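You operate a simulated robot arm through the tools that you are given. There is no shell and no other tool.

The job below is to be done with a simulated robot arm. You get a single attempt, and the scene is never put back.

## Task
Tighten the blue flange's two slack nuts, then close its drain and vent.
Fine: slack nuts show orange pads; use the socket key and put it back in its place. Set down upright: socket key.

It is judged by the outcome, as a careful person would: the job done as asked, and still so three seconds after it is handed in. It fails if anything else is knocked over, pushed out of place, dropped, spilled or broken.

## Robot
A 6-joint arm with a two-finger gripper, fixed in place. Base frame: the origin is on the floor under the middle of its stand, x ahead of it, y to its left, z up. Readings come in cm, rad, newtons and seconds.
It reaches about 129.8 cm from its shoulder. Its first joint turns from -2.601 to 2.601 rad. Payload 1.57 kg.
The TCP is the grasp point between the finger pads, 2.1 cm short of the fingertips. In the tool frame z runs along the fingers and y along their closing line. The gripper opens to 7 cm; its body begins 5 cm behind the TCP.
Orientation is told as [roll, pitch, yaw] about the base's x, y, z axes, in that order, counted from this pose: with the fingers straight down and closing along the base's y, the tool's x points along the base's -x, its y along +y and its z along -z.

## Interface
- The arm moves only by the tool step_arm. Its arguments are lists of equal length, an entry for each row: "rot": the turn, a rotation vector about the base's x, y, z in degrees, a list of three; "translation": the shift along the base's x, y, z in cm, a list of three; "fingers": the finger opening in cm, from 0 to 7. In form: {"rot": [[rx, ry, rz], ...], "translation": [[dx, dy, dz], ...], "fingers": [fingers, ...]}. A call has 1 to 20 rows; each row shifts and turns the commanded pose from where the row before left it. Rows are played at 5 a second. More than 5 cm and 0.15 rad between two rows, or a gripper value outside its range, and nothing of the call is played. Where a pose cannot be reached the arm comes as near as it can. A force on the tool above 40 N (or 10 N above the force at the start of the call, whichever is more), or a blocked arm, ends the call early, and 0.2 s more pass. The fingers move at their own pace (about 6.48 cm/s each) and stop on an object; they squeeze with about 30 N. The grip force told is the motor's: it shows also when the fingers shut on nothing. Time passes only in rows, and 0.2 s behind the last, so rows that do not move let the fingers close. The reply holds the time, the measured pose of the TCP, the force on the tool along the base axes, the opening and the grip force, in the units named above and with some noise, with the torque about the TCP (base axes, N m) and any sound that the robot's microphone picked up.
- Cameras (640 x 400 px; columns grow to the right, rows downward): "scene" is fixed at [40.05, -64.97, 158.53]; the picture's right is [0.33, 0.94, 0.00], its down [0.84, -0.29, -0.46] and it looks along [-0.43, 0.15, -0.89] (base axes); focal length 214 px, centre (320, 200). "wrist" rides on the gripper at [7.9, 0.4, -8.1] in the tool frame; the picture's right is [-0.05, 1.00, 0.00], its down [-0.67, -0.04, -0.74] and it looks along [-0.74, -0.04, 0.67] (tool axes); focal length 256 px, centre (320, 200). There is no depth. A picture from a camera that has moved, and an enlarged one, comes with that camera's place and axes in the base frame and with its lens.
- get_image(camera): a new picture of that camera. No time passes.
- move_column(by): slides the trunk up (or, below 0, down) by that many cm; the arm rides with it, the base frame stays. It gives what a move gives, with no picture.
- enlarge(camera, box): a new picture of the part [left, top, right, bottom] of that camera's present view, enlarged. No time passes.
- sign_off(): hands the job in; it is judged then, once.

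Places have to be worked out from the pictures, the camera data and where the tool is seen. Open the gripper and draw the arm clear of the work before you hand the job in, unless the task says otherwise.

The tools are called as name(argument=value, ...) on one line, values as JSON. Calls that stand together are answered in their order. step_arm: Moves the arm, as the interface text tells. Its arguments: {"type":"object","properties":{"rot":{"type":"array"},"translation":{"type":"array"},"fingers":{"type":"array"}},"required":["rot","translation","fingers"]} The other tools are called the same way: move_column (by) moves the trunk up or down; get_image (camera) takes a picture; enlarge (camera, box) takes an enlarged picture of a part of a camera's view; sign_off () hands the job in.

At the start:

```text
time_s: 0.0
eef_pos: [2.53, -63.95, 123.6]
tool_rot: [0.0, 0.0, 0.0]
ft_force: [0.0, -0.4, -0.2]
wrist_torque: [0.04, 0.0, 0.01]
grip_width: 7.01
grasp_force: 0.0
trunk travel left (down, up): [-91.7, 5.3]
```

scene: 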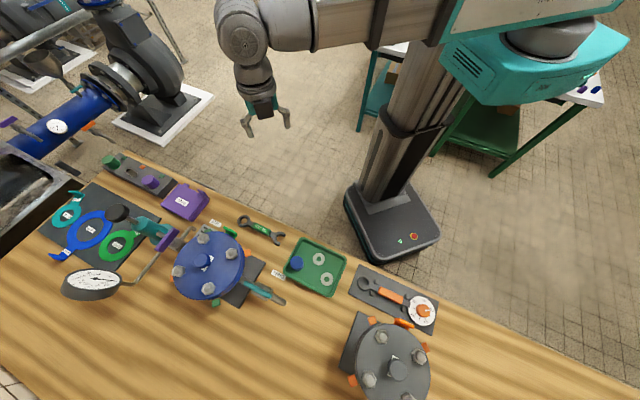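
wrist: 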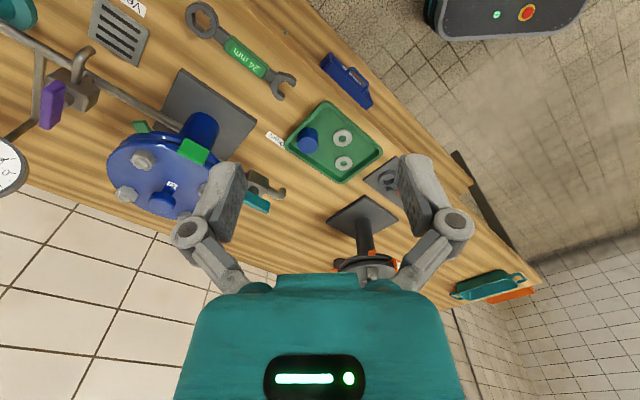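

I start by looking closer at the bench to find the blue flange, its nuts, the drain and vent, and the socket key.

enlarge(camera="scene", box=[140, 180, 300, 320])

enlarge(camera="scene", box=[300, 240, 460, 400])

enlarge(camera="scene", box=[20, 140, 180, 300])

enlarge(camera="wrist", box=[0, 0, 320, 220])

enlarge(camera="wrist", box=[240, 40, 560, 310])

```text
2.86 times, centred on (220, 250) of scene
camera zoom: at [40.05, -64.97, 158.53], right [0.33, 0.94, 0.0], down [0.84, -0.29, -0.46], along [-0.43, 0.15, -0.89], focal length 613 px, centre (606, 57)
```

zoom: 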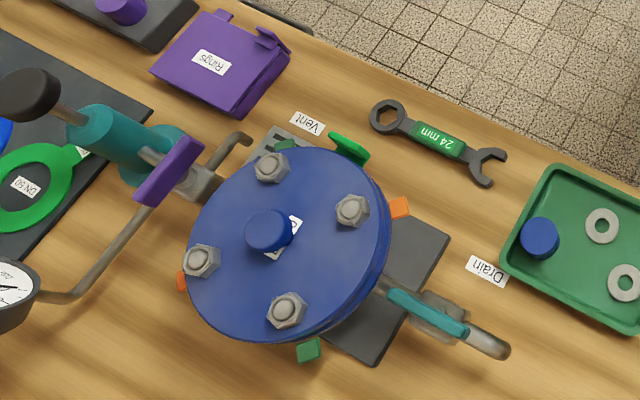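

```text
2.50 times, centred on (380, 320) of scene
camera zoom: at [40.05, -64.97, 158.53], right [0.33, 0.94, 0.0], down [0.84, -0.29, -0.46], along [-0.43, 0.15, -0.89], focal length 536 px, centre (170, -100)
```

zoom: 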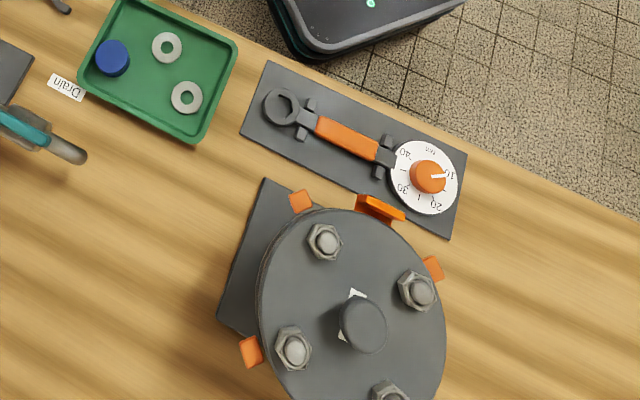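

```text
2.50 times, centred on (100, 220) of scene
camera zoom: at [40.05, -64.97, 158.53], right [0.33, 0.94, 0.0], down [0.84, -0.29, -0.46], along [-0.43, 0.15, -0.89], focal length 536 px, centre (870, 150)
```

zoom: 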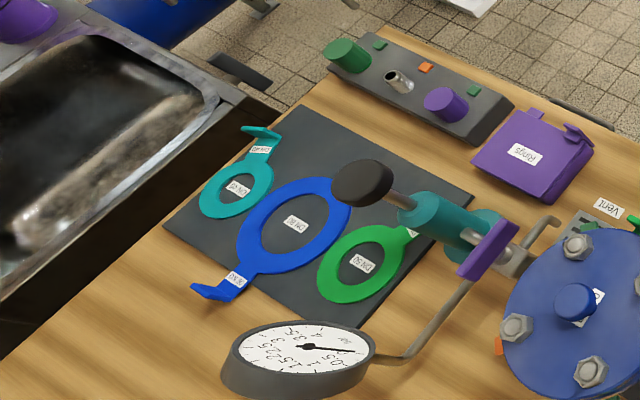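

```text
1.82 times, centred on (160, 110) of wrist
camera zoom: at [-5.38, -63.36, 131.56], right [0.05, 1.0, 0.0], down [0.67, -0.04, 0.74], along [0.74, -0.04, -0.67], focal length 465 px, centre (611, 364)
```

zoom: 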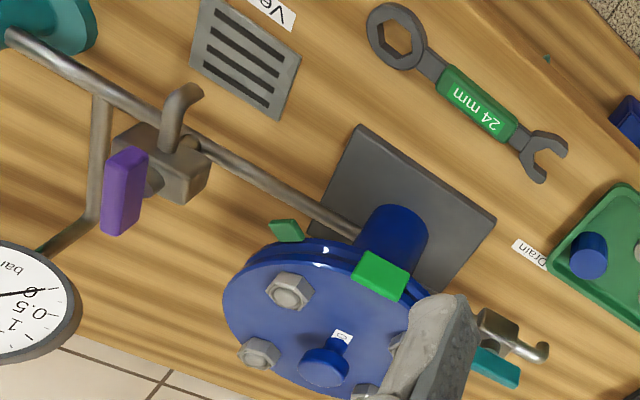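

```text
1.48 times, centred on (400, 175) of wrist
camera zoom: at [-5.38, -63.36, 131.56], right [0.05, 1.0, 0.0], down [0.67, -0.04, 0.74], along [0.74, -0.04, -0.67], focal length 379 px, centre (202, 237)
```

zoom: 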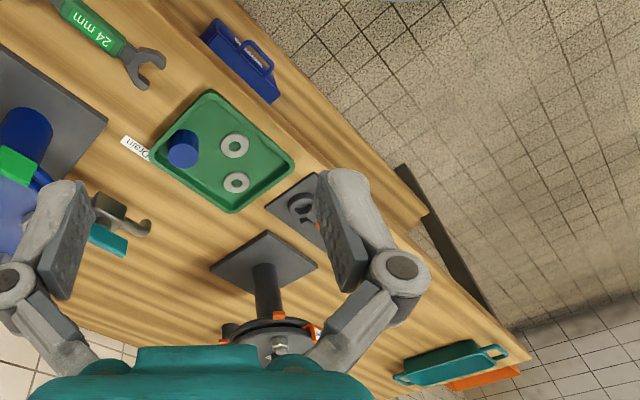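

The blue flange is around the left half with two orange and two green pads. I need a closer look at the rack at the far left, the valves and the labels to identify the socket key.

enlarge(camera="scene", box=[90, 145, 220, 226])

enlarge(camera="scene", box=[130, 205, 230, 268])

enlarge(camera="scene", box=[170, 220, 290, 310])

enlarge(camera="scene", box=[340, 250, 450, 330])

enlarge(camera="scene", box=[0, 0, 240, 150])

enlarge(camera="scene", box=[350, 0, 640, 180])

```text
4.92 times, centred on (155, 186) of scene
camera zoom: at [40.05, -64.97, 158.53], right [0.33, 0.94, 0.0], down [0.84, -0.29, -0.46], along [-0.43, 0.15, -0.89], focal length 1056 px, centre (1132, 271)
```

zoom: 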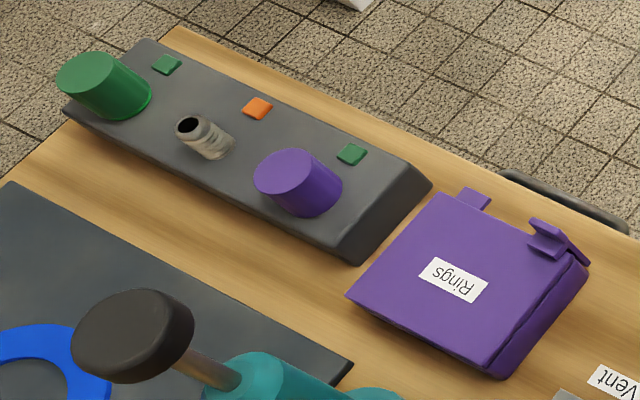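

```text
6.35 times, centred on (180, 236) of scene
camera zoom: at [40.05, -64.97, 158.53], right [0.33, 0.94, 0.0], down [0.84, -0.29, -0.46], along [-0.43, 0.15, -0.89], focal length 1362 px, centre (1209, -32)
```

zoom: 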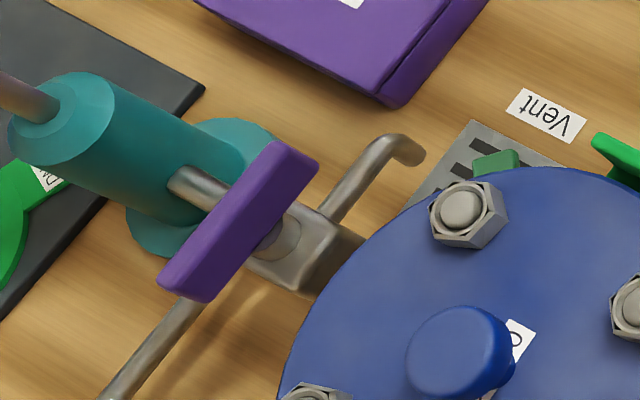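

```text
4.44 times, centred on (230, 265) of scene
camera zoom: at [40.05, -64.97, 158.53], right [0.33, 0.94, 0.0], down [0.84, -0.29, -0.46], along [-0.43, 0.15, -0.89], focal length 953 px, centre (720, -89)
```

zoom: 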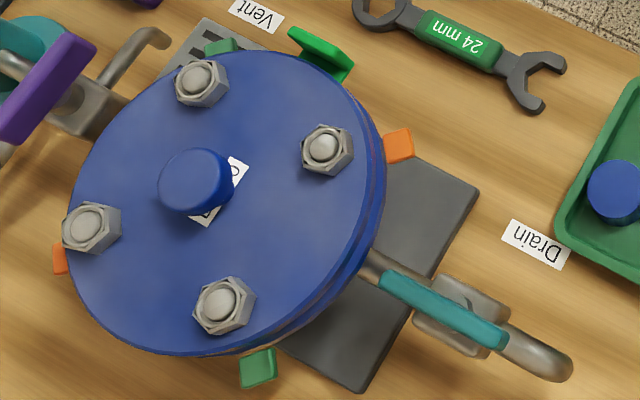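

```text
5.00 times, centred on (395, 290) of scene
camera zoom: at [40.05, -64.97, 158.53], right [0.33, 0.94, 0.0], down [0.84, -0.29, -0.46], along [-0.43, 0.15, -0.89], focal length 1072 px, centre (-55, -250)
```

zoom: 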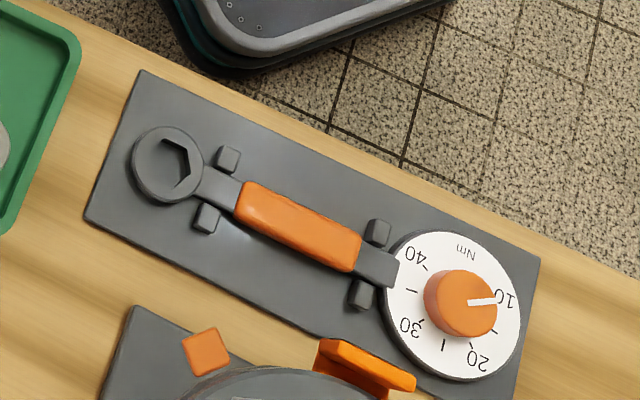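

```text
2.67 times, centred on (120, 75) of scene
camera zoom: at [40.05, -64.97, 158.53], right [0.33, 0.94, 0.0], down [0.84, -0.29, -0.46], along [-0.43, 0.15, -0.89], focal length 572 px, centre (853, 533)
```

zoom: 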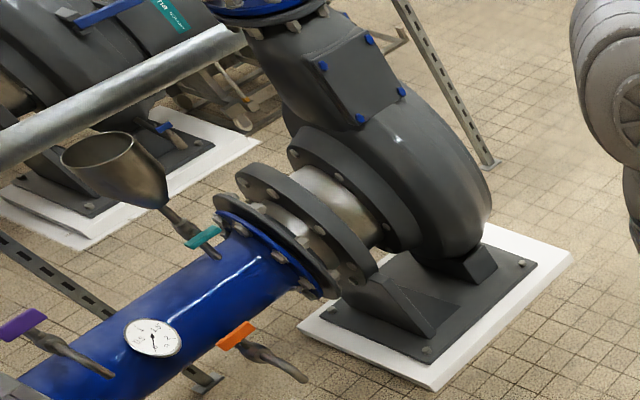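

```text
2.21 times, centred on (495, 90) of scene
camera zoom: at [40.05, -64.97, 158.53], right [0.33, 0.94, 0.0], down [0.84, -0.29, -0.46], along [-0.43, 0.15, -0.89], focal length 473 px, centre (-66, 443)
```

zoom: 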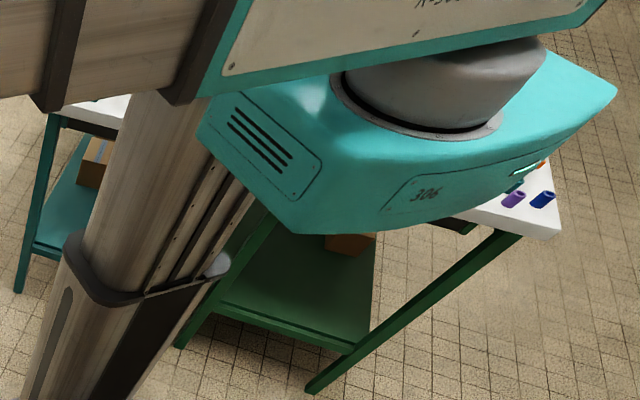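

The rack, gauge, hand pump and valves are visible, but no obvious socket key yet. The bench runs about 45° in the base frame with its top near z≈85; I turn the tool by -45° and back off a little so that the wrist camera looks squarely at the bench.

step_arm(rot=[[0, 0, -7.5], [0, 0, -7.5], [0, 0, -7.5], [0, 0, -7.5], [0, 0, -7.5], [0, 0, -7.5]], translation=[[-2, 2, 1.5], [-2, 2, 1.5], [-2, 2, 1.5], [-2, 2, 1.5], [-2, 2, 1.5], [-2, 2, 1.5]], fingers=[7, 7, 7, 7, 7, 7])

get_image(camera="wrist")

get_image(camera="scene")

```text
time_s: 1.4
eef_pos: [-9.33, -51.73, 123.54]
tool_rot: [0.002, -0.001, -0.786]
ft_force: [0.0, 0.6, -0.3]
wrist_torque: [0.02, -0.02, 0.0]
grip_width: 6.98
grasp_force: 0.1
out of reach, approached as far as the arm can: row 1, 2, 3, 4, 5, 6
trunk travel left (down, up): [-91.7, 5.3]
```

```text
taken
camera wrist: at [-14.67, -45.73, 131.56], right [0.74, 0.67, 0.0], down [0.44, -0.5, 0.75], along [0.5, -0.56, -0.67], focal length 256 px, centre (320, 200)
```

wrist: 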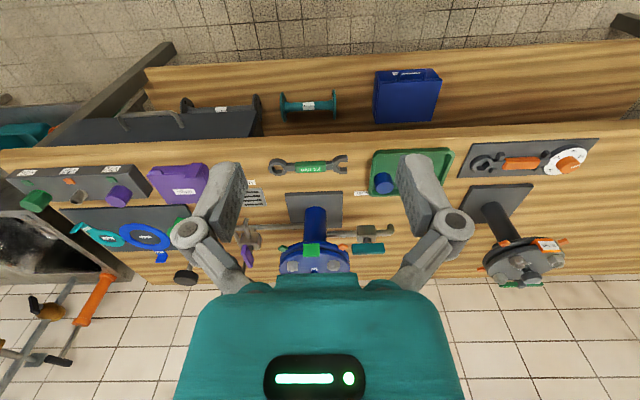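

```text
taken
```

scene: 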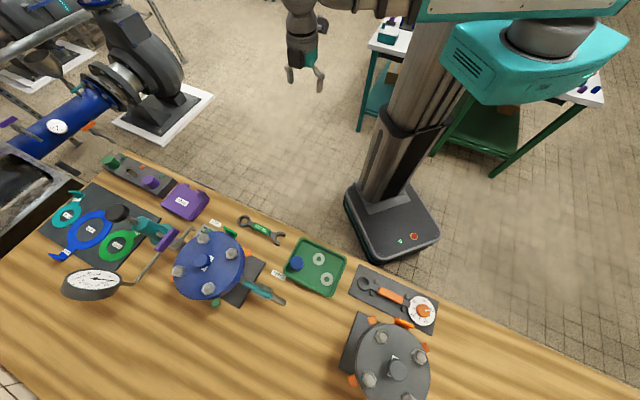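

From here the rack shows labels on its front and the shelf below shows more items. I zoom in on each.

enlarge(camera="wrist", box=[0, 150, 220, 290])

enlarge(camera="wrist", box=[100, 60, 460, 150])

enlarge(camera="wrist", box=[220, 140, 460, 290])

enlarge(camera="wrist", box=[440, 120, 640, 300])

```text
2.86 times, centred on (110, 220) of wrist
camera zoom: at [-14.67, -45.73, 131.56], right [0.74, 0.67, 0.0], down [0.44, -0.5, 0.75], along [0.5, -0.56, -0.67], focal length 731 px, centre (920, 143)
```

zoom: 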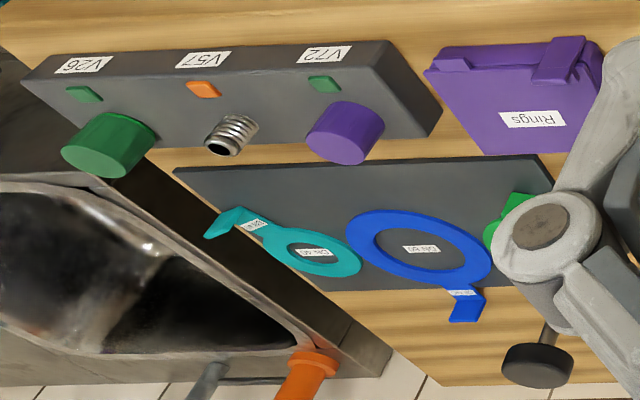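

```text
1.78 times, centred on (280, 105) of wrist
camera zoom: at [-14.67, -45.73, 131.56], right [0.74, 0.67, 0.0], down [0.44, -0.5, 0.75], along [0.5, -0.56, -0.67], focal length 455 px, centre (391, 369)
```

zoom: 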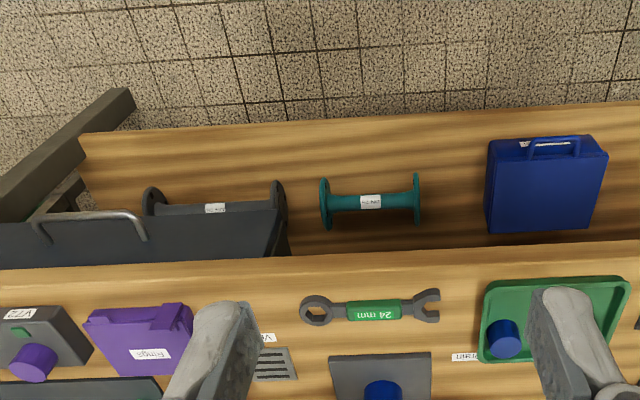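

```text
2.67 times, centred on (340, 215) of wrist
camera zoom: at [-14.67, -45.73, 131.56], right [0.74, 0.67, 0.0], down [0.44, -0.5, 0.75], along [0.5, -0.56, -0.67], focal length 683 px, centre (267, 160)
```

zoom: 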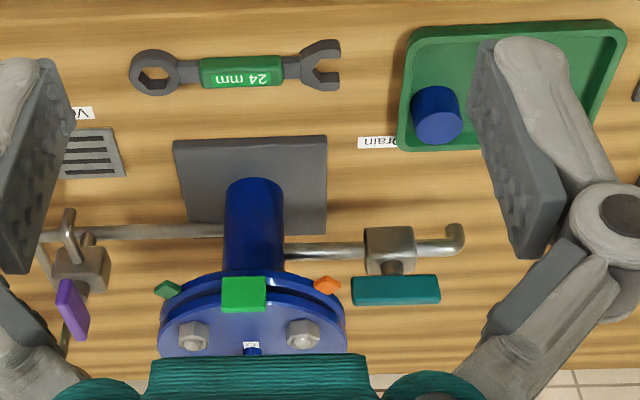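

```text
2.22 times, centred on (540, 210) of wrist
camera zoom: at [-14.67, -45.73, 131.56], right [0.74, 0.67, 0.0], down [0.44, -0.5, 0.75], along [0.5, -0.56, -0.67], focal length 569 px, centre (-169, 178)
```

zoom: 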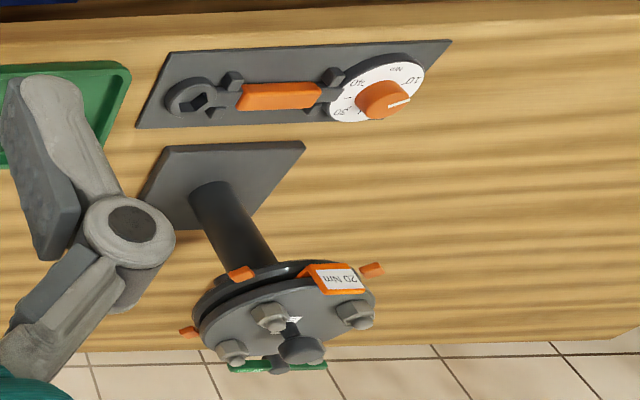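

The rack is just valve spigots with caps (not tools). A green bar with a hex shaft is visible behind the grey flange, which may be the socket key; I move the arm to the right along the bench to look there.

step_arm(rot=[[0, 0, 0], [0, 0, 0], [0, 0, 0], [0, 0, 0], [0, 0, 0], [0, 0, 0], [0, 0, 0], [0, 0, 0], [0, 0, 0], [0, 0, 0], [0, 0, 0], [0, 0, 0]], translation=[[4, 1.7, 0], [4, 1.7, 0], [4, 1.7, 0], [4, 1.7, 0], [4, 1.7, 0], [4, 1.7, 0], [4, 1.7, 0], [4, 1.7, 0], [4, 1.7, 0], [4, 1.7, 0], [4, 1.7, 0], [4, 1.7, 0]], fingers=[7, 7, 7, 7, 7, 7, 7, 7, 7, 7, 7, 7])

get_image(camera="wrist")

get_image(camera="scene")

```text
time_s: 4.0
eef_pos: [39.43, -38.4, 123.54]
tool_rot: [0.0, 0.0, -0.786]
ft_force: [0.3, -0.6, 0.0]
wrist_torque: [-0.02, 0.03, 0.03]
grip_width: 7.01
grasp_force: 0.1
out of reach, approached as far as the arm can: row 3, 4, 5, 6, 7, 8
trunk travel left (down, up): [-91.7, 5.3]
```

```text
taken
camera wrist: at [34.05, -32.47, 131.55], right [0.74, 0.67, 0.0], down [0.45, -0.5, 0.74], along [0.5, -0.55, -0.67], focal length 256 px, centre (320, 200)
```

wrist: 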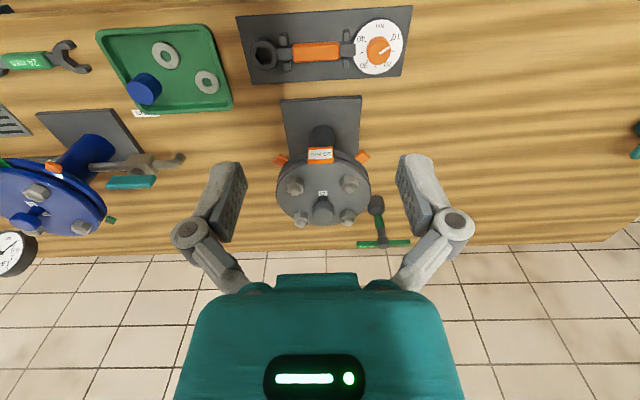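

```text
taken
```

scene: 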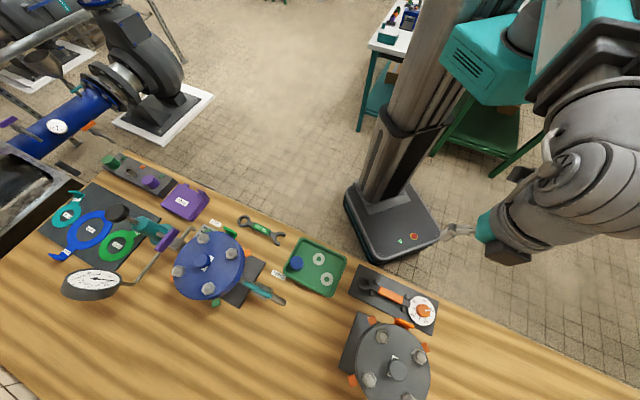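

enlarge(camera="wrist", box=[320, 150, 480, 260])

enlarge(camera="wrist", box=[0, 100, 200, 290])

enlarge(camera="scene", box=[360, 0, 430, 50])

```text
3.64 times, centred on (400, 205) of wrist
camera zoom: at [34.05, -32.47, 131.55], right [0.74, 0.67, 0.0], down [0.45, -0.5, 0.74], along [0.5, -0.55, -0.67], focal length 931 px, centre (29, 182)
```

zoom: 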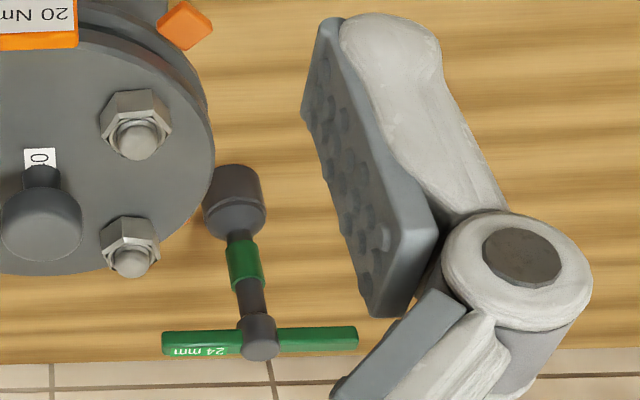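

```text
2.11 times, centred on (100, 195) of wrist
camera zoom: at [34.05, -32.47, 131.55], right [0.74, 0.67, 0.0], down [0.45, -0.5, 0.74], along [0.5, -0.55, -0.67], focal length 539 px, centre (783, 210)
```

zoom: 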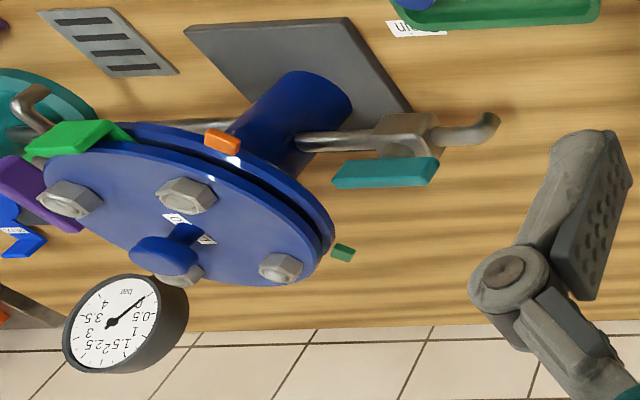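

```text
8.00 times, centred on (395, 25) of scene
camera zoom: at [40.05, -64.97, 158.53], right [0.33, 0.94, 0.0], down [0.84, -0.29, -0.46], along [-0.43, 0.15, -0.89], focal length 1716 px, centre (-280, 1600)
```

zoom: 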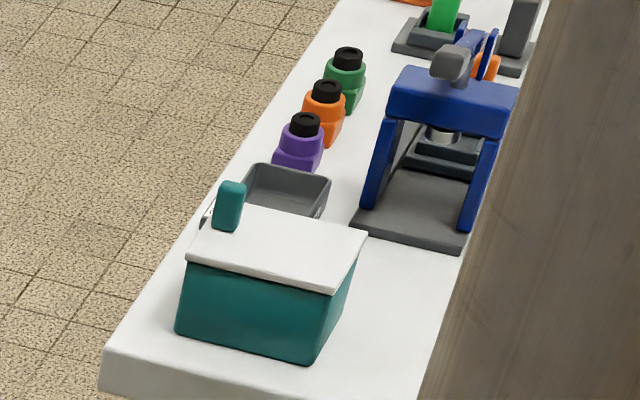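

The 24 mm T-handle socket key stands upright on the bench beside the grey flange, around (81,-61), about 13 cm tall. I move closer, still well above everything, to inspect its place and shape.

step_arm(rot=[[0, 0, 0], [0, 0, 0], [0, 0, 0], [0, 0, 0], [0, 0, 0], [0, 0, 0]], translation=[[4, -0.8, 0], [4, -0.8, 0], [4, -0.8, 0], [4, -0.8, 0], [4, -0.8, 0], [4, -0.8, 0]], fingers=[7, 7, 7, 7, 7, 7])

get_image(camera="wrist")

```text
time_s: 5.4
eef_pos: [63.3, -43.05, 123.5]
tool_rot: [0.001, 0.0, -0.785]
ft_force: [0.7, -0.4, 0.3]
wrist_torque: [0.0, -0.01, -0.01]
grip_width: 7.01
grasp_force: 0.1
trunk travel left (down, up): [-91.7, 5.3]
```

```text
taken
camera wrist: at [57.95, -37.01, 131.51], right [0.74, 0.67, 0.0], down [0.45, -0.5, 0.74], along [0.5, -0.55, -0.67], focal length 256 px, centre (320, 200)
```

wrist: 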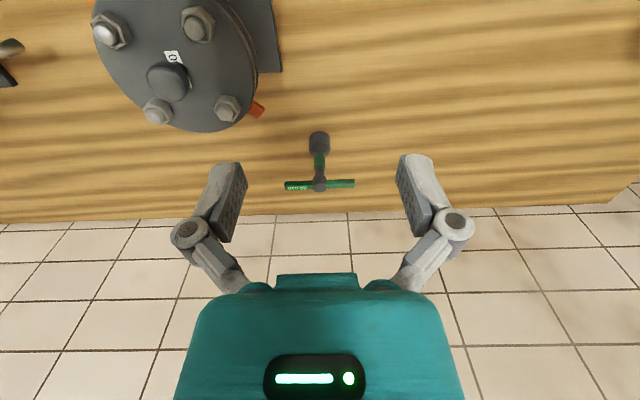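

enlarge(camera="wrist", box=[270, 120, 370, 200])

enlarge(camera="wrist", box=[80, 0, 290, 140])

```text
5.00 times, centred on (320, 160) of wrist
camera zoom: at [57.95, -37.01, 131.51], right [0.74, 0.67, 0.0], down [0.45, -0.5, 0.74], along [0.5, -0.55, -0.67], focal length 1280 px, centre (320, 400)
```

zoom: 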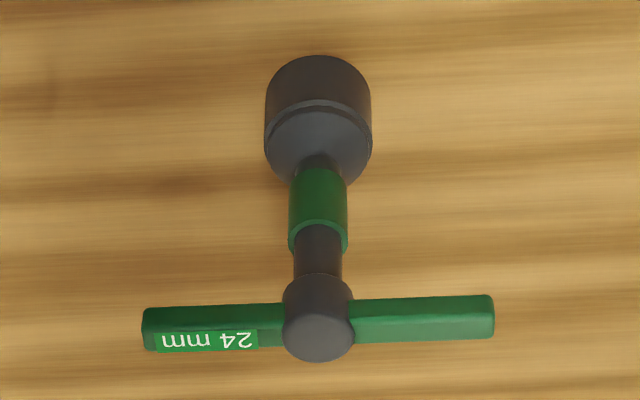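

```text
2.86 times, centred on (185, 70) of wrist
camera zoom: at [57.95, -37.01, 131.51], right [0.74, 0.67, 0.0], down [0.45, -0.5, 0.74], along [0.5, -0.55, -0.67], focal length 731 px, centre (706, 571)
```

zoom: 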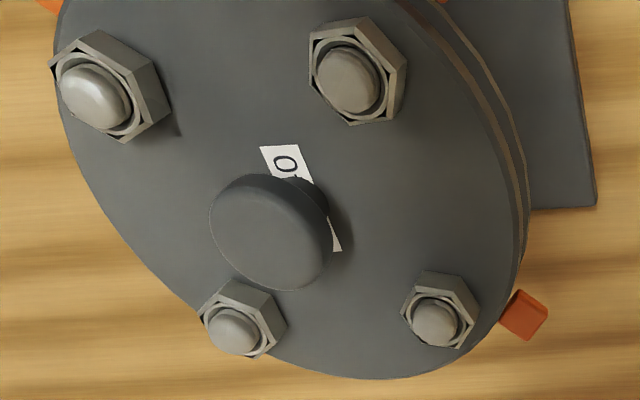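

The key stands free on its socket at about (79.3,-60.9), with its T-bar along the bench direction at z≈98.8 and 12.5 cm long; that is "its place". I turn the tool so that the fingers will close across the bar, and move above the hub, staying high.

step_arm(rot=[[0, 0, 7.5], [0, 0, 7.5], [0, 0, 7.5], [0, 0, 7.5], [0, 0, 7.5], [0, 0, 7.5], [0, 0, 7.5], [0, 0, 7.5], [0, 0, 7.5], [0, 0, 7.5], [0, 0, 7.5], [0, 0, 7.5]], translation=[[1.33, -1.48, 0], [1.33, -1.48, 0], [1.33, -1.48, 0], [1.33, -1.48, 0], [1.33, -1.48, 0], [1.33, -1.48, 0], [1.33, -1.48, 0], [1.33, -1.48, 0], [1.33, -1.48, 0], [1.33, -1.48, 0], [1.33, -1.48, 0], [1.33, -1.48, 0]], fingers=[7, 7, 7, 7, 7, 7, 7, 7, 7, 7, 7, 7])

get_image(camera="wrist")

```text
time_s: 8.0
eef_pos: [79.38, -61.09, 123.57]
tool_rot: [0.001, 0.001, 0.788]
ft_force: [0.7, 0.4, 0.3]
wrist_torque: [0.0, 0.01, 0.02]
grip_width: 7.01
grasp_force: 0.1
trunk travel left (down, up): [-91.7, 5.3]
```

```text
taken
camera wrist: at [73.41, -66.23, 131.51], right [-0.67, 0.74, 0.0], down [0.5, 0.45, 0.74], along [0.55, 0.5, -0.67], focal length 256 px, centre (320, 200)
```

wrist: 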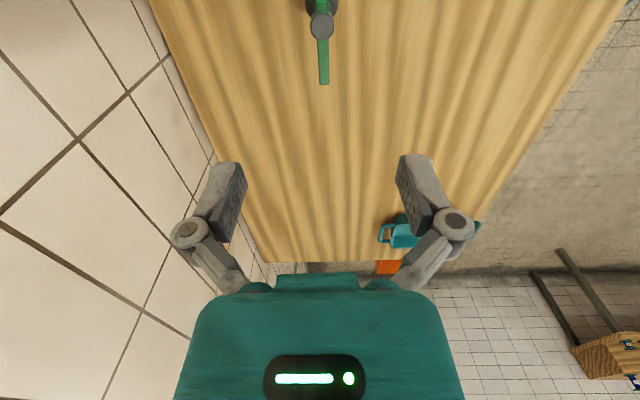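

The hub appears at image (321,25), which matches the estimate within a few millimetres. I descend part way and check again.

step_arm(rot=[[0, 0, 0], [0, 0, 0], [0, 0, 0], [0, 0, 0]], translation=[[0, 0, -4], [0, 0, -4], [0, 0, -4], [0, 0, -2]], fingers=[7, 7, 7, 7])

get_image(camera="wrist")

enlarge(camera="wrist", box=[240, 20, 400, 200])

```text
time_s: 9.0
eef_pos: [79.37, -60.93, 123.73]
tool_rot: [0.0, -0.001, 0.785]
ft_force: [0.4, -0.4, -0.1]
wrist_torque: [0.01, 0.05, 0.0]
grip_width: 7.02
grasp_force: 0.2
out of reach, approached as far as the arm can: row 1, 2, 3, 4
trunk travel left (down, up): [-91.7, 5.3]
```

```text
taken
camera wrist: at [73.34, -66.14, 131.55], right [-0.67, 0.74, 0.0], down [0.5, 0.45, 0.74], along [0.55, 0.5, -0.67], focal length 256 px, centre (320, 200)
```

wrist: 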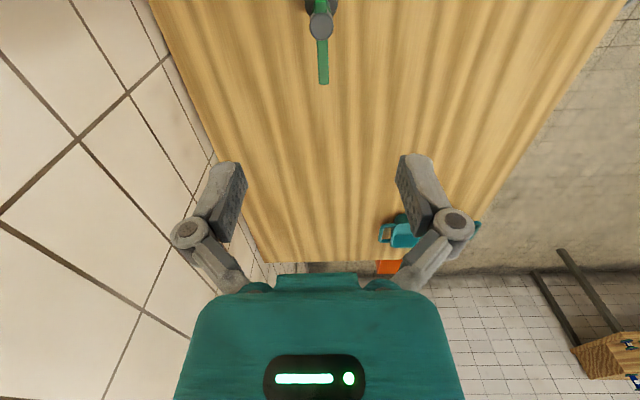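

```text
2.22 times, centred on (320, 110) of wrist
camera zoom: at [73.34, -66.14, 131.55], right [-0.67, 0.74, 0.0], down [0.5, 0.45, 0.74], along [0.55, 0.5, -0.67], focal length 569 px, centre (320, 400)
```

zoom: 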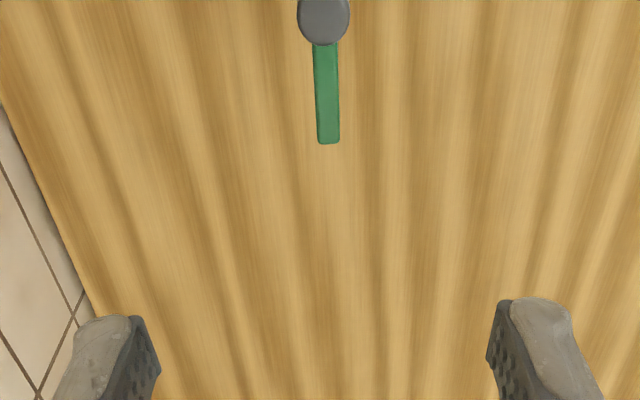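

The arm itself cannot change height with the fingers straight down, so height must come from the trunk. I lower the column by 12 cm and check.

move_column(by=-12)

get_image(camera="wrist")

enlarge(camera="wrist", box=[240, 20, 400, 200])

get_image(camera="scene")

```text
time_s: 10.5
eef_pos: [79.31, -60.82, 111.56]
tool_rot: [-0.001, -0.001, 0.787]
ft_force: [0.0, -0.2, 0.5]
wrist_torque: [0.02, 0.01, 0.01]
grip_width: 6.99
grasp_force: 0.0
trunk travel left (down, up): [-79.7, 17.3]
```

```text
taken
camera wrist: at [73.33, -66.14, 119.56], right [-0.67, 0.74, 0.0], down [0.5, 0.45, 0.74], along [0.55, 0.5, -0.67], focal length 256 px, centre (320, 200)
```

wrist: 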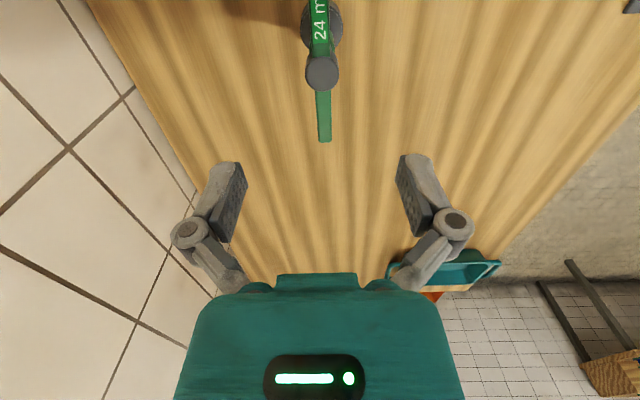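

```text
2.22 times, centred on (320, 110) of wrist
camera zoom: at [73.33, -66.14, 119.56], right [-0.67, 0.74, 0.0], down [0.5, 0.45, 0.74], along [0.55, 0.5, -0.67], focal length 569 px, centre (320, 400)
```

zoom: 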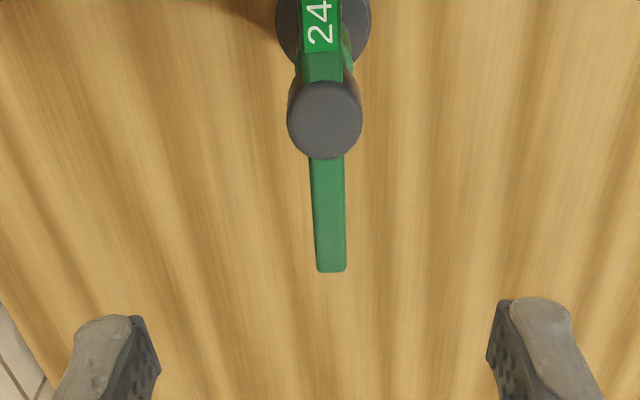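

```text
taken
```

scene: 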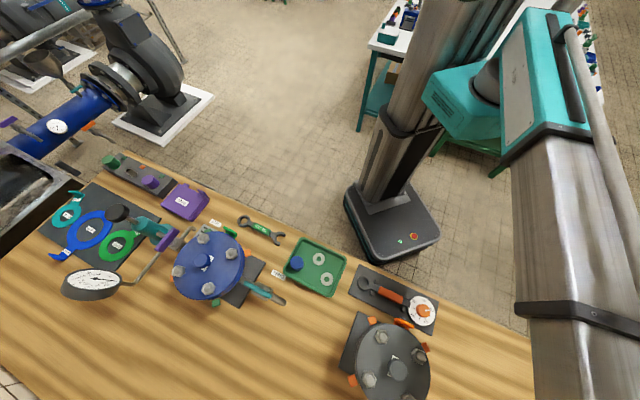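

The column works. The hub top is about 12 cm below the TCP and centred within 2 mm; I make the small correction and lower so the pads straddle the hub.

step_arm(rot=[[0, 0, 0], [0, 0, 0]], translation=[[-0.13, 0.13, 0], [0, 0, 0]], fingers=[7, 7])

move_column(by=-9)

get_image(camera="wrist")

```text
time_s: 11.1
eef_pos: [79.13, -60.78, 111.54]
tool_rot: [0.001, -0.001, 0.786]
ft_force: [0.7, 0.0, -0.7]
wrist_torque: [0.02, 0.0, 0.01]
grip_width: 7.03
grasp_force: 0.0
trunk travel left (down, up): [-79.7, 17.3]
```

```text
time_s: 12.3
eef_pos: [79.25, -60.88, 102.49]
tool_rot: [-0.001, -0.001, 0.785]
ft_force: [0.5, 1.3, 0.7]
wrist_torque: [0.06, 0.0, -0.01]
grip_width: 6.98
grasp_force: 0.0
trunk travel left (down, up): [-70.7, 26.3]
```

```text
taken
camera wrist: at [73.16, -66.02, 110.56], right [-0.67, 0.74, 0.0], down [0.5, 0.45, 0.74], along [0.55, 0.5, -0.67], focal length 256 px, centre (320, 200)
```

wrist: 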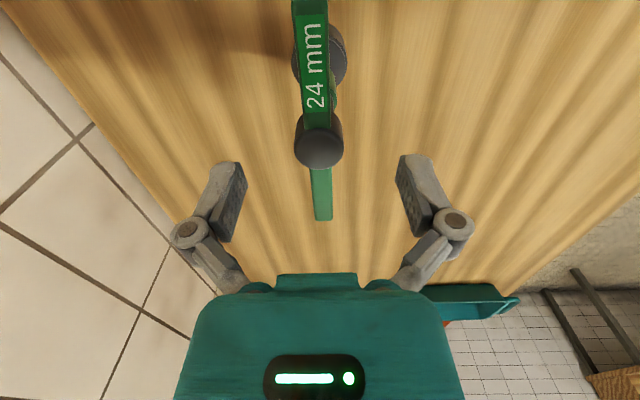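

Centred well; hub top is 2.6 cm below the TCP. I lower 3.9 cm so the pads sit around hub and bar, then close the fingers.

move_column(by=-3.9)

get_image(camera="wrist")

```text
time_s: 13.2
eef_pos: [79.07, -60.76, 98.7]
tool_rot: [-0.001, 0.0, 0.786]
ft_force: [0.0, 0.2, -0.1]
wrist_torque: [0.02, 0.04, 0.02]
grip_width: 7.0
grasp_force: 0.0
trunk travel left (down, up): [-66.8, 30.2]
```

```text
taken
camera wrist: at [73.16, -66.02, 106.66], right [-0.67, 0.74, 0.0], down [0.5, 0.45, 0.74], along [0.55, 0.5, -0.67], focal length 256 px, centre (320, 200)
```

wrist: 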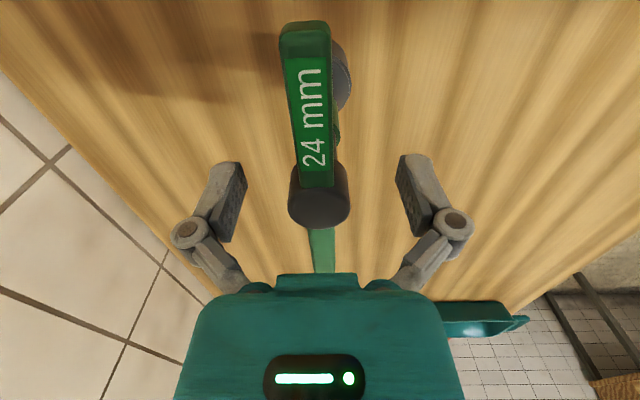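

The hub sits between the pads. I close the fingers.

step_arm(rot=[[0, 0, 0], [0, 0, 0], [0, 0, 0], [0, 0, 0], [0, 0, 0]], translation=[[0, 0, 0], [0, 0, 0], [0, 0, 0], [0, 0, 0], [0, 0, 0]], fingers=[4, 3, 0, 0, 0])

get_image(camera="wrist")

```text
time_s: 14.4
eef_pos: [79.11, -60.9, 98.68]
tool_rot: [0.0, -0.001, 0.786]
ft_force: [1.1, -0.9, 0.8]
wrist_torque: [0.02, 0.0, 0.02]
grip_width: 2.43
grasp_force: 30.1
trunk travel left (down, up): [-66.8, 30.2]
```

```text
taken
camera wrist: at [73.17, -66.02, 106.65], right [-0.67, 0.74, 0.0], down [0.5, 0.45, 0.74], along [0.55, 0.5, -0.67], focal length 256 px, centre (320, 200)
```

wrist: 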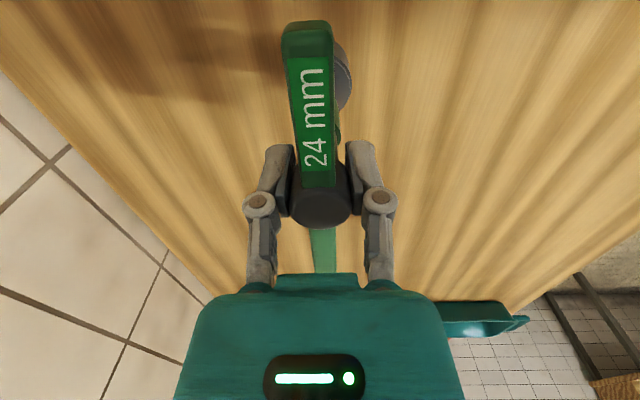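

Grip is solid at 2.43 cm. I note the key's home: TCP (79.04,-60.72,98.55) at yaw 45°. I lift a little first to check the hold.

move_column(by=3)

get_image(camera="wrist")

```text
time_s: 15.1
eef_pos: [79.17, -60.86, 101.58]
tool_rot: [0.002, 0.0, 0.786]
ft_force: [0.0, 0.2, -2.7]
wrist_torque: [-0.02, 0.01, -0.01]
grip_width: 2.45
grasp_force: 29.8
trunk travel left (down, up): [-69.8, 27.2]
```

```text
taken
camera wrist: at [73.21, -66.04, 109.61], right [-0.67, 0.74, 0.0], down [0.5, 0.45, 0.74], along [0.55, 0.5, -0.67], focal length 256 px, centre (320, 200)
```

wrist: 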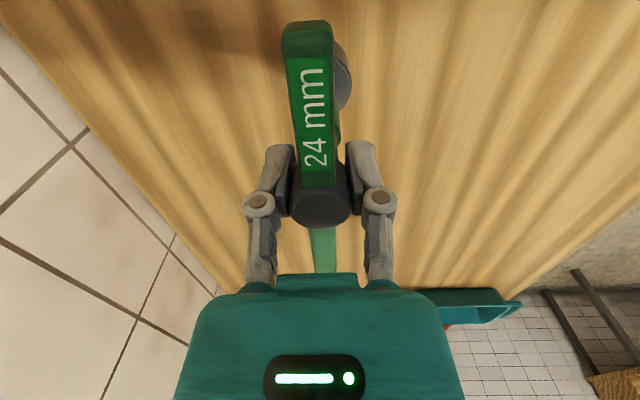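

The key is held (about 2.7 N). I raise it well above the flanges.

move_column(by=24)

get_image(camera="scene")

```text
time_s: 17.6
eef_pos: [79.17, -60.8, 125.61]
tool_rot: [0.001, 0.0, 0.787]
ft_force: [-0.1, 0.5, -2.3]
wrist_torque: [0.0, 0.02, -0.02]
grip_width: 2.41
grasp_force: 29.9
trunk travel left (down, up): [-93.8, 3.2]
```

```text
taken
```

scene: 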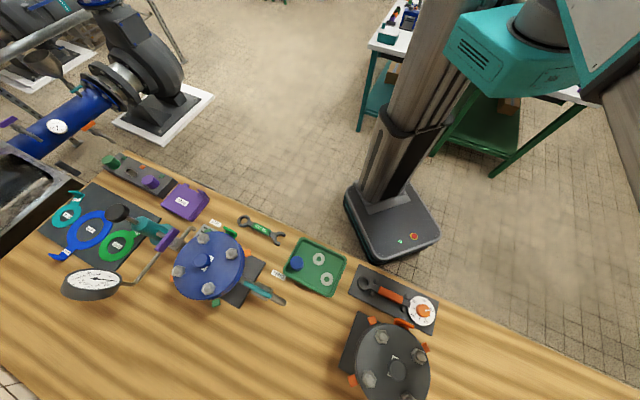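

I carry the key at this height (socket bottom ≈112, well over the flange tops ≈107) to above nut A of the blue flange at about (21,-81.5).

step_arm(rot=[[0, 0, 0], [0, 0, 0], [0, 0, 0], [0, 0, 0], [0, 0, 0], [0, 0, 0], [0, 0, 0], [0, 0, 0], [0, 0, 0], [0, 0, 0], [0, 0, 0], [0, 0, 0], [0, 0, 0], [0, 0, 0], [0, 0, 0], [0, 0, 0], [0, 0, 0], [0, 0, 0], [0, 0, 0], [0, 0, 0]], translation=[[-2.9, -1.04, 0], [-2.9, -1.04, 0], [-2.9, -1.04, 0], [-2.9, -1.04, 0], [-2.9, -1.04, 0], [-2.9, -1.04, 0], [-2.9, -1.04, 0], [-2.9, -1.04, 0], [-2.9, -1.04, 0], [-2.9, -1.04, 0], [-2.9, -1.04, 0], [-2.9, -1.04, 0], [-2.9, -1.04, 0], [-2.9, -1.04, 0], [-2.9, -1.04, 0], [-2.9, -1.04, 0], [-2.9, -1.04, 0], [-2.9, -1.04, 0], [-2.9, -1.04, 0], [-2.9, -1.04, 0]], fingers=[0, 0, 0, 0, 0, 0, 0, 0, 0, 0, 0, 0, 0, 0, 0, 0, 0, 0, 0, 0])

get_image(camera="wrist")

get_image(camera="scene")

```text
time_s: 21.8
eef_pos: [21.2, -81.41, 125.67]
tool_rot: [0.0, -0.001, 0.785]
ft_force: [-0.3, 1.2, -2.9]
wrist_torque: [-0.01, 0.01, 0.01]
grip_width: 2.42
grasp_force: 29.9
trunk travel left (down, up): [-93.8, 3.2]
```

```text
taken
camera wrist: at [15.11, -86.69, 133.63], right [-0.67, 0.74, 0.0], down [0.5, 0.45, 0.75], along [0.55, 0.5, -0.67], focal length 256 px, centre (320, 200)
```

wrist: 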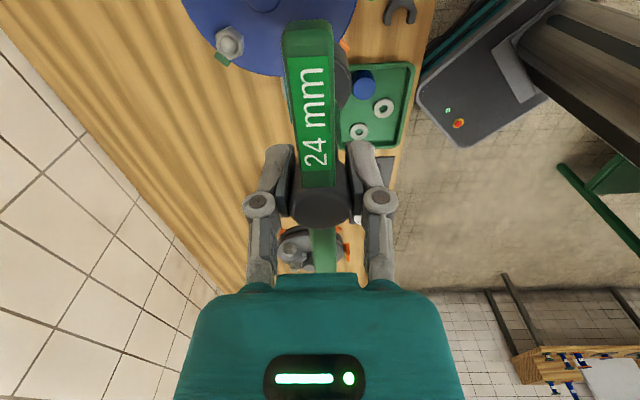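

```text
taken
```

scene: 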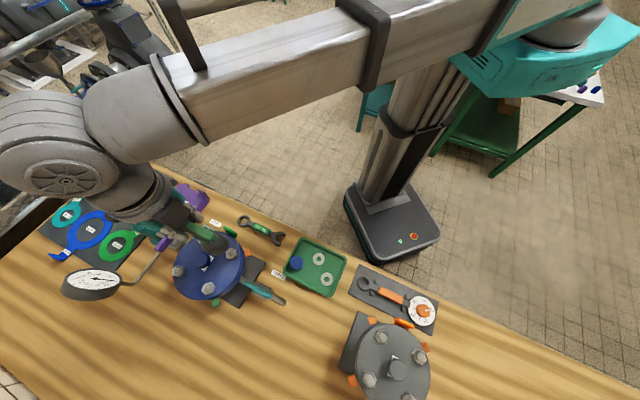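

The T-bar hides the nut in the wrist view, so I zoom the scene camera to see how the socket lies over nut A.

enlarge(camera="scene", box=[140, 180, 300, 320])

enlarge(camera="scene", box=[170, 210, 250, 260])

enlarge(camera="wrist", box=[180, 0, 440, 180])

```text
2.86 times, centred on (220, 250) of scene
camera zoom: at [40.05, -64.97, 158.53], right [0.33, 0.94, 0.0], down [0.84, -0.29, -0.46], along [-0.43, 0.15, -0.89], focal length 613 px, centre (606, 57)
```

zoom: 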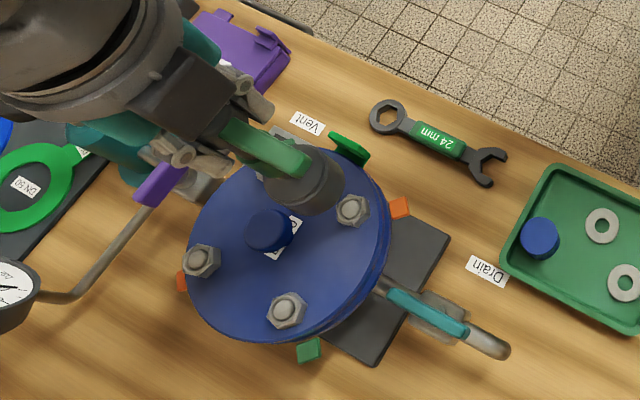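

```text
8.00 times, centred on (210, 235) of scene
camera zoom: at [40.05, -64.97, 158.53], right [0.33, 0.94, 0.0], down [0.84, -0.29, -0.46], along [-0.43, 0.15, -0.89], focal length 1716 px, centre (1200, -80)
```

zoom: 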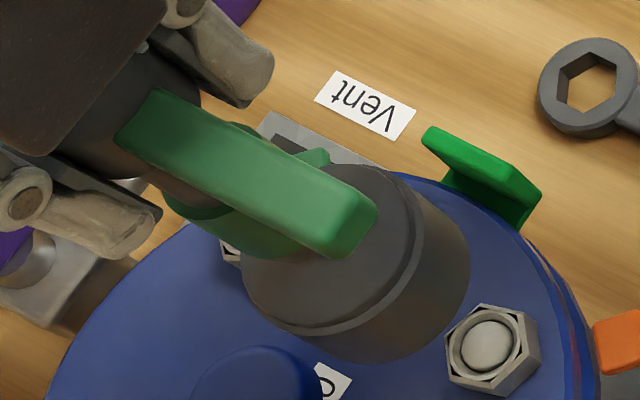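

```text
2.22 times, centred on (310, 90) of wrist
camera zoom: at [15.11, -86.69, 133.63], right [-0.67, 0.74, 0.0], down [0.5, 0.45, 0.75], along [0.55, 0.5, -0.67], focal length 569 px, centre (342, 444)
```

zoom: 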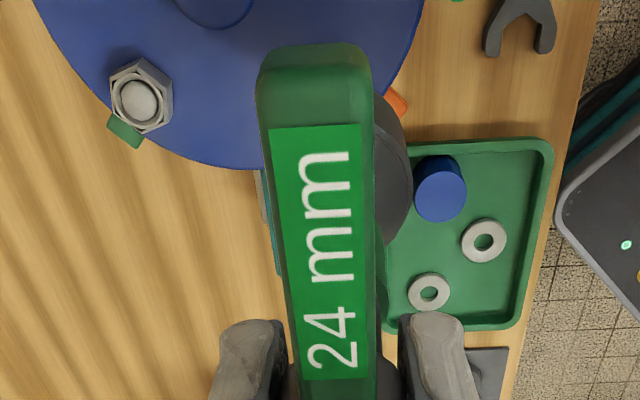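

I zoom in further to measure the socket outline against nut A.

enlarge(camera="scene", box=[196, 222, 244, 258])

```text
11.11 times, centred on (220, 240) of scene
camera zoom: at [40.05, -64.97, 158.53], right [0.33, 0.94, 0.0], down [0.84, -0.29, -0.46], along [-0.43, 0.15, -0.89], focal length 2383 px, centre (1431, -244)
```

zoom: 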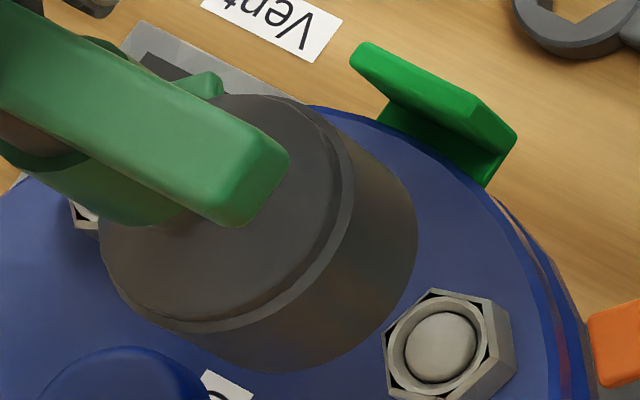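

To locate nut A precisely I shift the arm 8 cm outward so the nut shows beside the T-bar in the wrist view (key bottom stays well above the centre knob).

step_arm(rot=[[0, 0, 0], [0, 0, 0], [0, 0, 0]], translation=[[1.9, -1.9, 0], [1.9, -1.9, 0], [1.86, -1.86, 0]], fingers=[0, 0, 0])

enlarge(camera="wrist", box=[280, 0, 480, 125])

get_image(camera="wrist")

```text
time_s: 22.6
eef_pos: [26.91, -87.48, 125.56]
tool_rot: [0.0, -0.001, 0.785]
ft_force: [0.7, -0.5, -2.9]
wrist_torque: [0.02, 0.02, 0.01]
grip_width: 2.43
grasp_force: 30.2
trunk travel left (down, up): [-93.8, 3.2]
```

```text
3.20 times, centred on (380, 62) of wrist
camera zoom: at [20.95, -92.62, 133.58], right [-0.67, 0.74, 0.0], down [0.5, 0.45, 0.74], along [0.55, 0.5, -0.67], focal length 819 px, centre (128, 640)
```

zoom: 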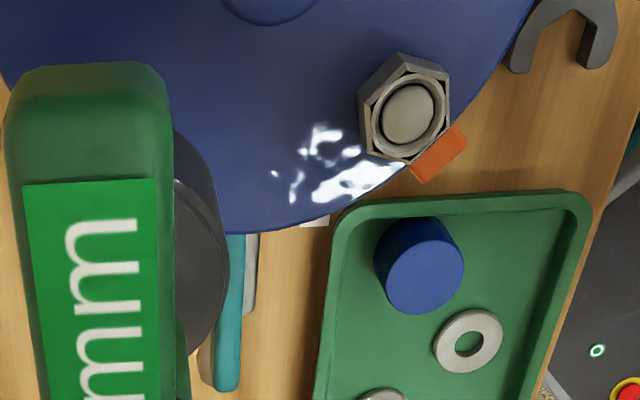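

```text
taken
camera wrist: at [20.95, -92.62, 133.58], right [-0.67, 0.74, 0.0], down [0.5, 0.45, 0.74], along [0.55, 0.5, -0.67], focal length 256 px, centre (320, 200)
```

wrist: 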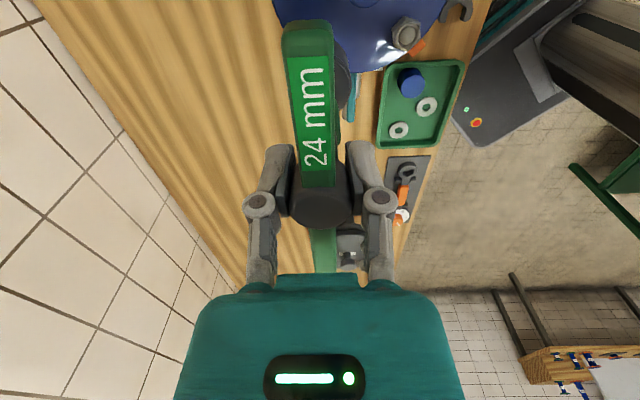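

Wrist view puts nut A at about (20.9,-81.15), agreeing with the scene view within 3 mm. I move the key over it and lower the column to just above the stud.

step_arm(rot=[[0, 0, 0], [0, 0, 0], [0, 0, 0]], translation=[[-1.95, 2.04, 0], [-1.96, 2.04, 0], [-1.96, 2.04, 0]], fingers=[0, 0, 0])

move_column(by=-6.5)

enlarge(camera="scene", box=[196, 222, 244, 258])

enlarge(camera="wrist", box=[240, 0, 400, 120])

```text
time_s: 23.4
eef_pos: [21.01, -80.97, 125.62]
tool_rot: [0.0, 0.0, 0.786]
ft_force: [0.3, 0.2, -3.0]
wrist_torque: [0.01, -0.01, -0.01]
grip_width: 2.43
grasp_force: 30.7
trunk travel left (down, up): [-93.8, 3.2]
```

```text
time_s: 24.5
eef_pos: [20.98, -81.22, 119.23]
tool_rot: [0.001, 0.001, 0.786]
ft_force: [0.0, 0.1, -3.1]
wrist_torque: [-0.01, 0.01, 0.0]
grip_width: 2.4
grasp_force: 30.2
trunk travel left (down, up): [-87.3, 9.7]
```

```text
11.11 times, centred on (220, 240) of scene
camera zoom: at [40.05, -64.97, 158.53], right [0.33, 0.94, 0.0], down [0.84, -0.29, -0.46], along [-0.43, 0.15, -0.89], focal length 2383 px, centre (1431, -244)
```

zoom: 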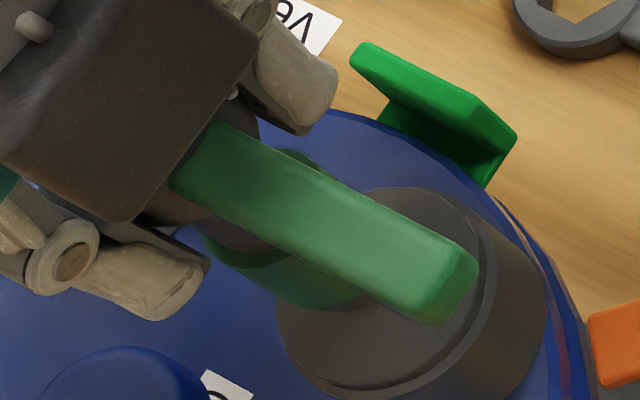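

```text
3.33 times, centred on (320, 60) of wrist
camera zoom: at [15.02, -86.33, 127.15], right [-0.67, 0.74, 0.0], down [0.5, 0.45, 0.74], along [0.55, 0.5, -0.67], focal length 853 px, centre (320, 667)
```

zoom: 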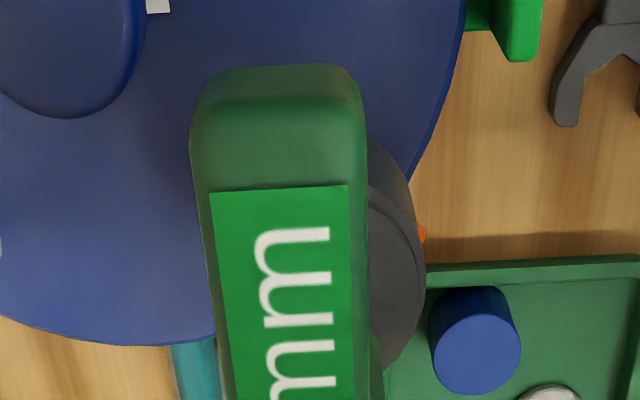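

The socket now hides nut A, at TCP (20.9,-81.0,119.1). I lower in small steps and watch the force.

move_column(by=-1)

enlarge(camera="scene", box=[204, 228, 252, 264])

```text
time_s: 25.1
eef_pos: [20.96, -80.92, 118.21]
tool_rot: [-0.002, -0.001, 0.785]
ft_force: [-1.4, 0.5, 13.6]
wrist_torque: [0.04, -0.09, 0.01]
grip_width: 2.4
grasp_force: 30.1
trunk travel left (down, up): [-86.3, 10.7]
```

```text
11.11 times, centred on (228, 246) of scene
camera zoom: at [40.05, -64.97, 158.53], right [0.33, 0.94, 0.0], down [0.84, -0.29, -0.46], along [-0.43, 0.15, -0.89], focal length 2383 px, centre (1342, -311)
```

zoom: 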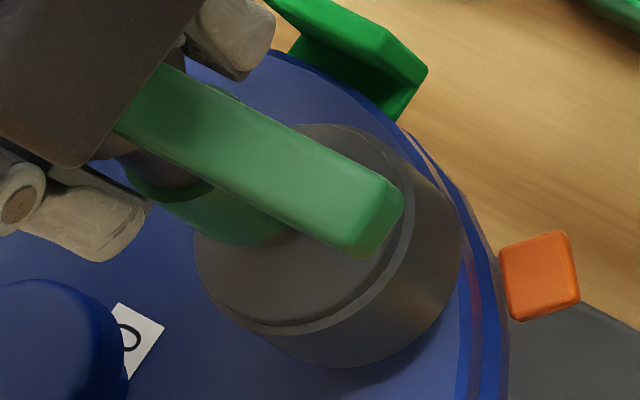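

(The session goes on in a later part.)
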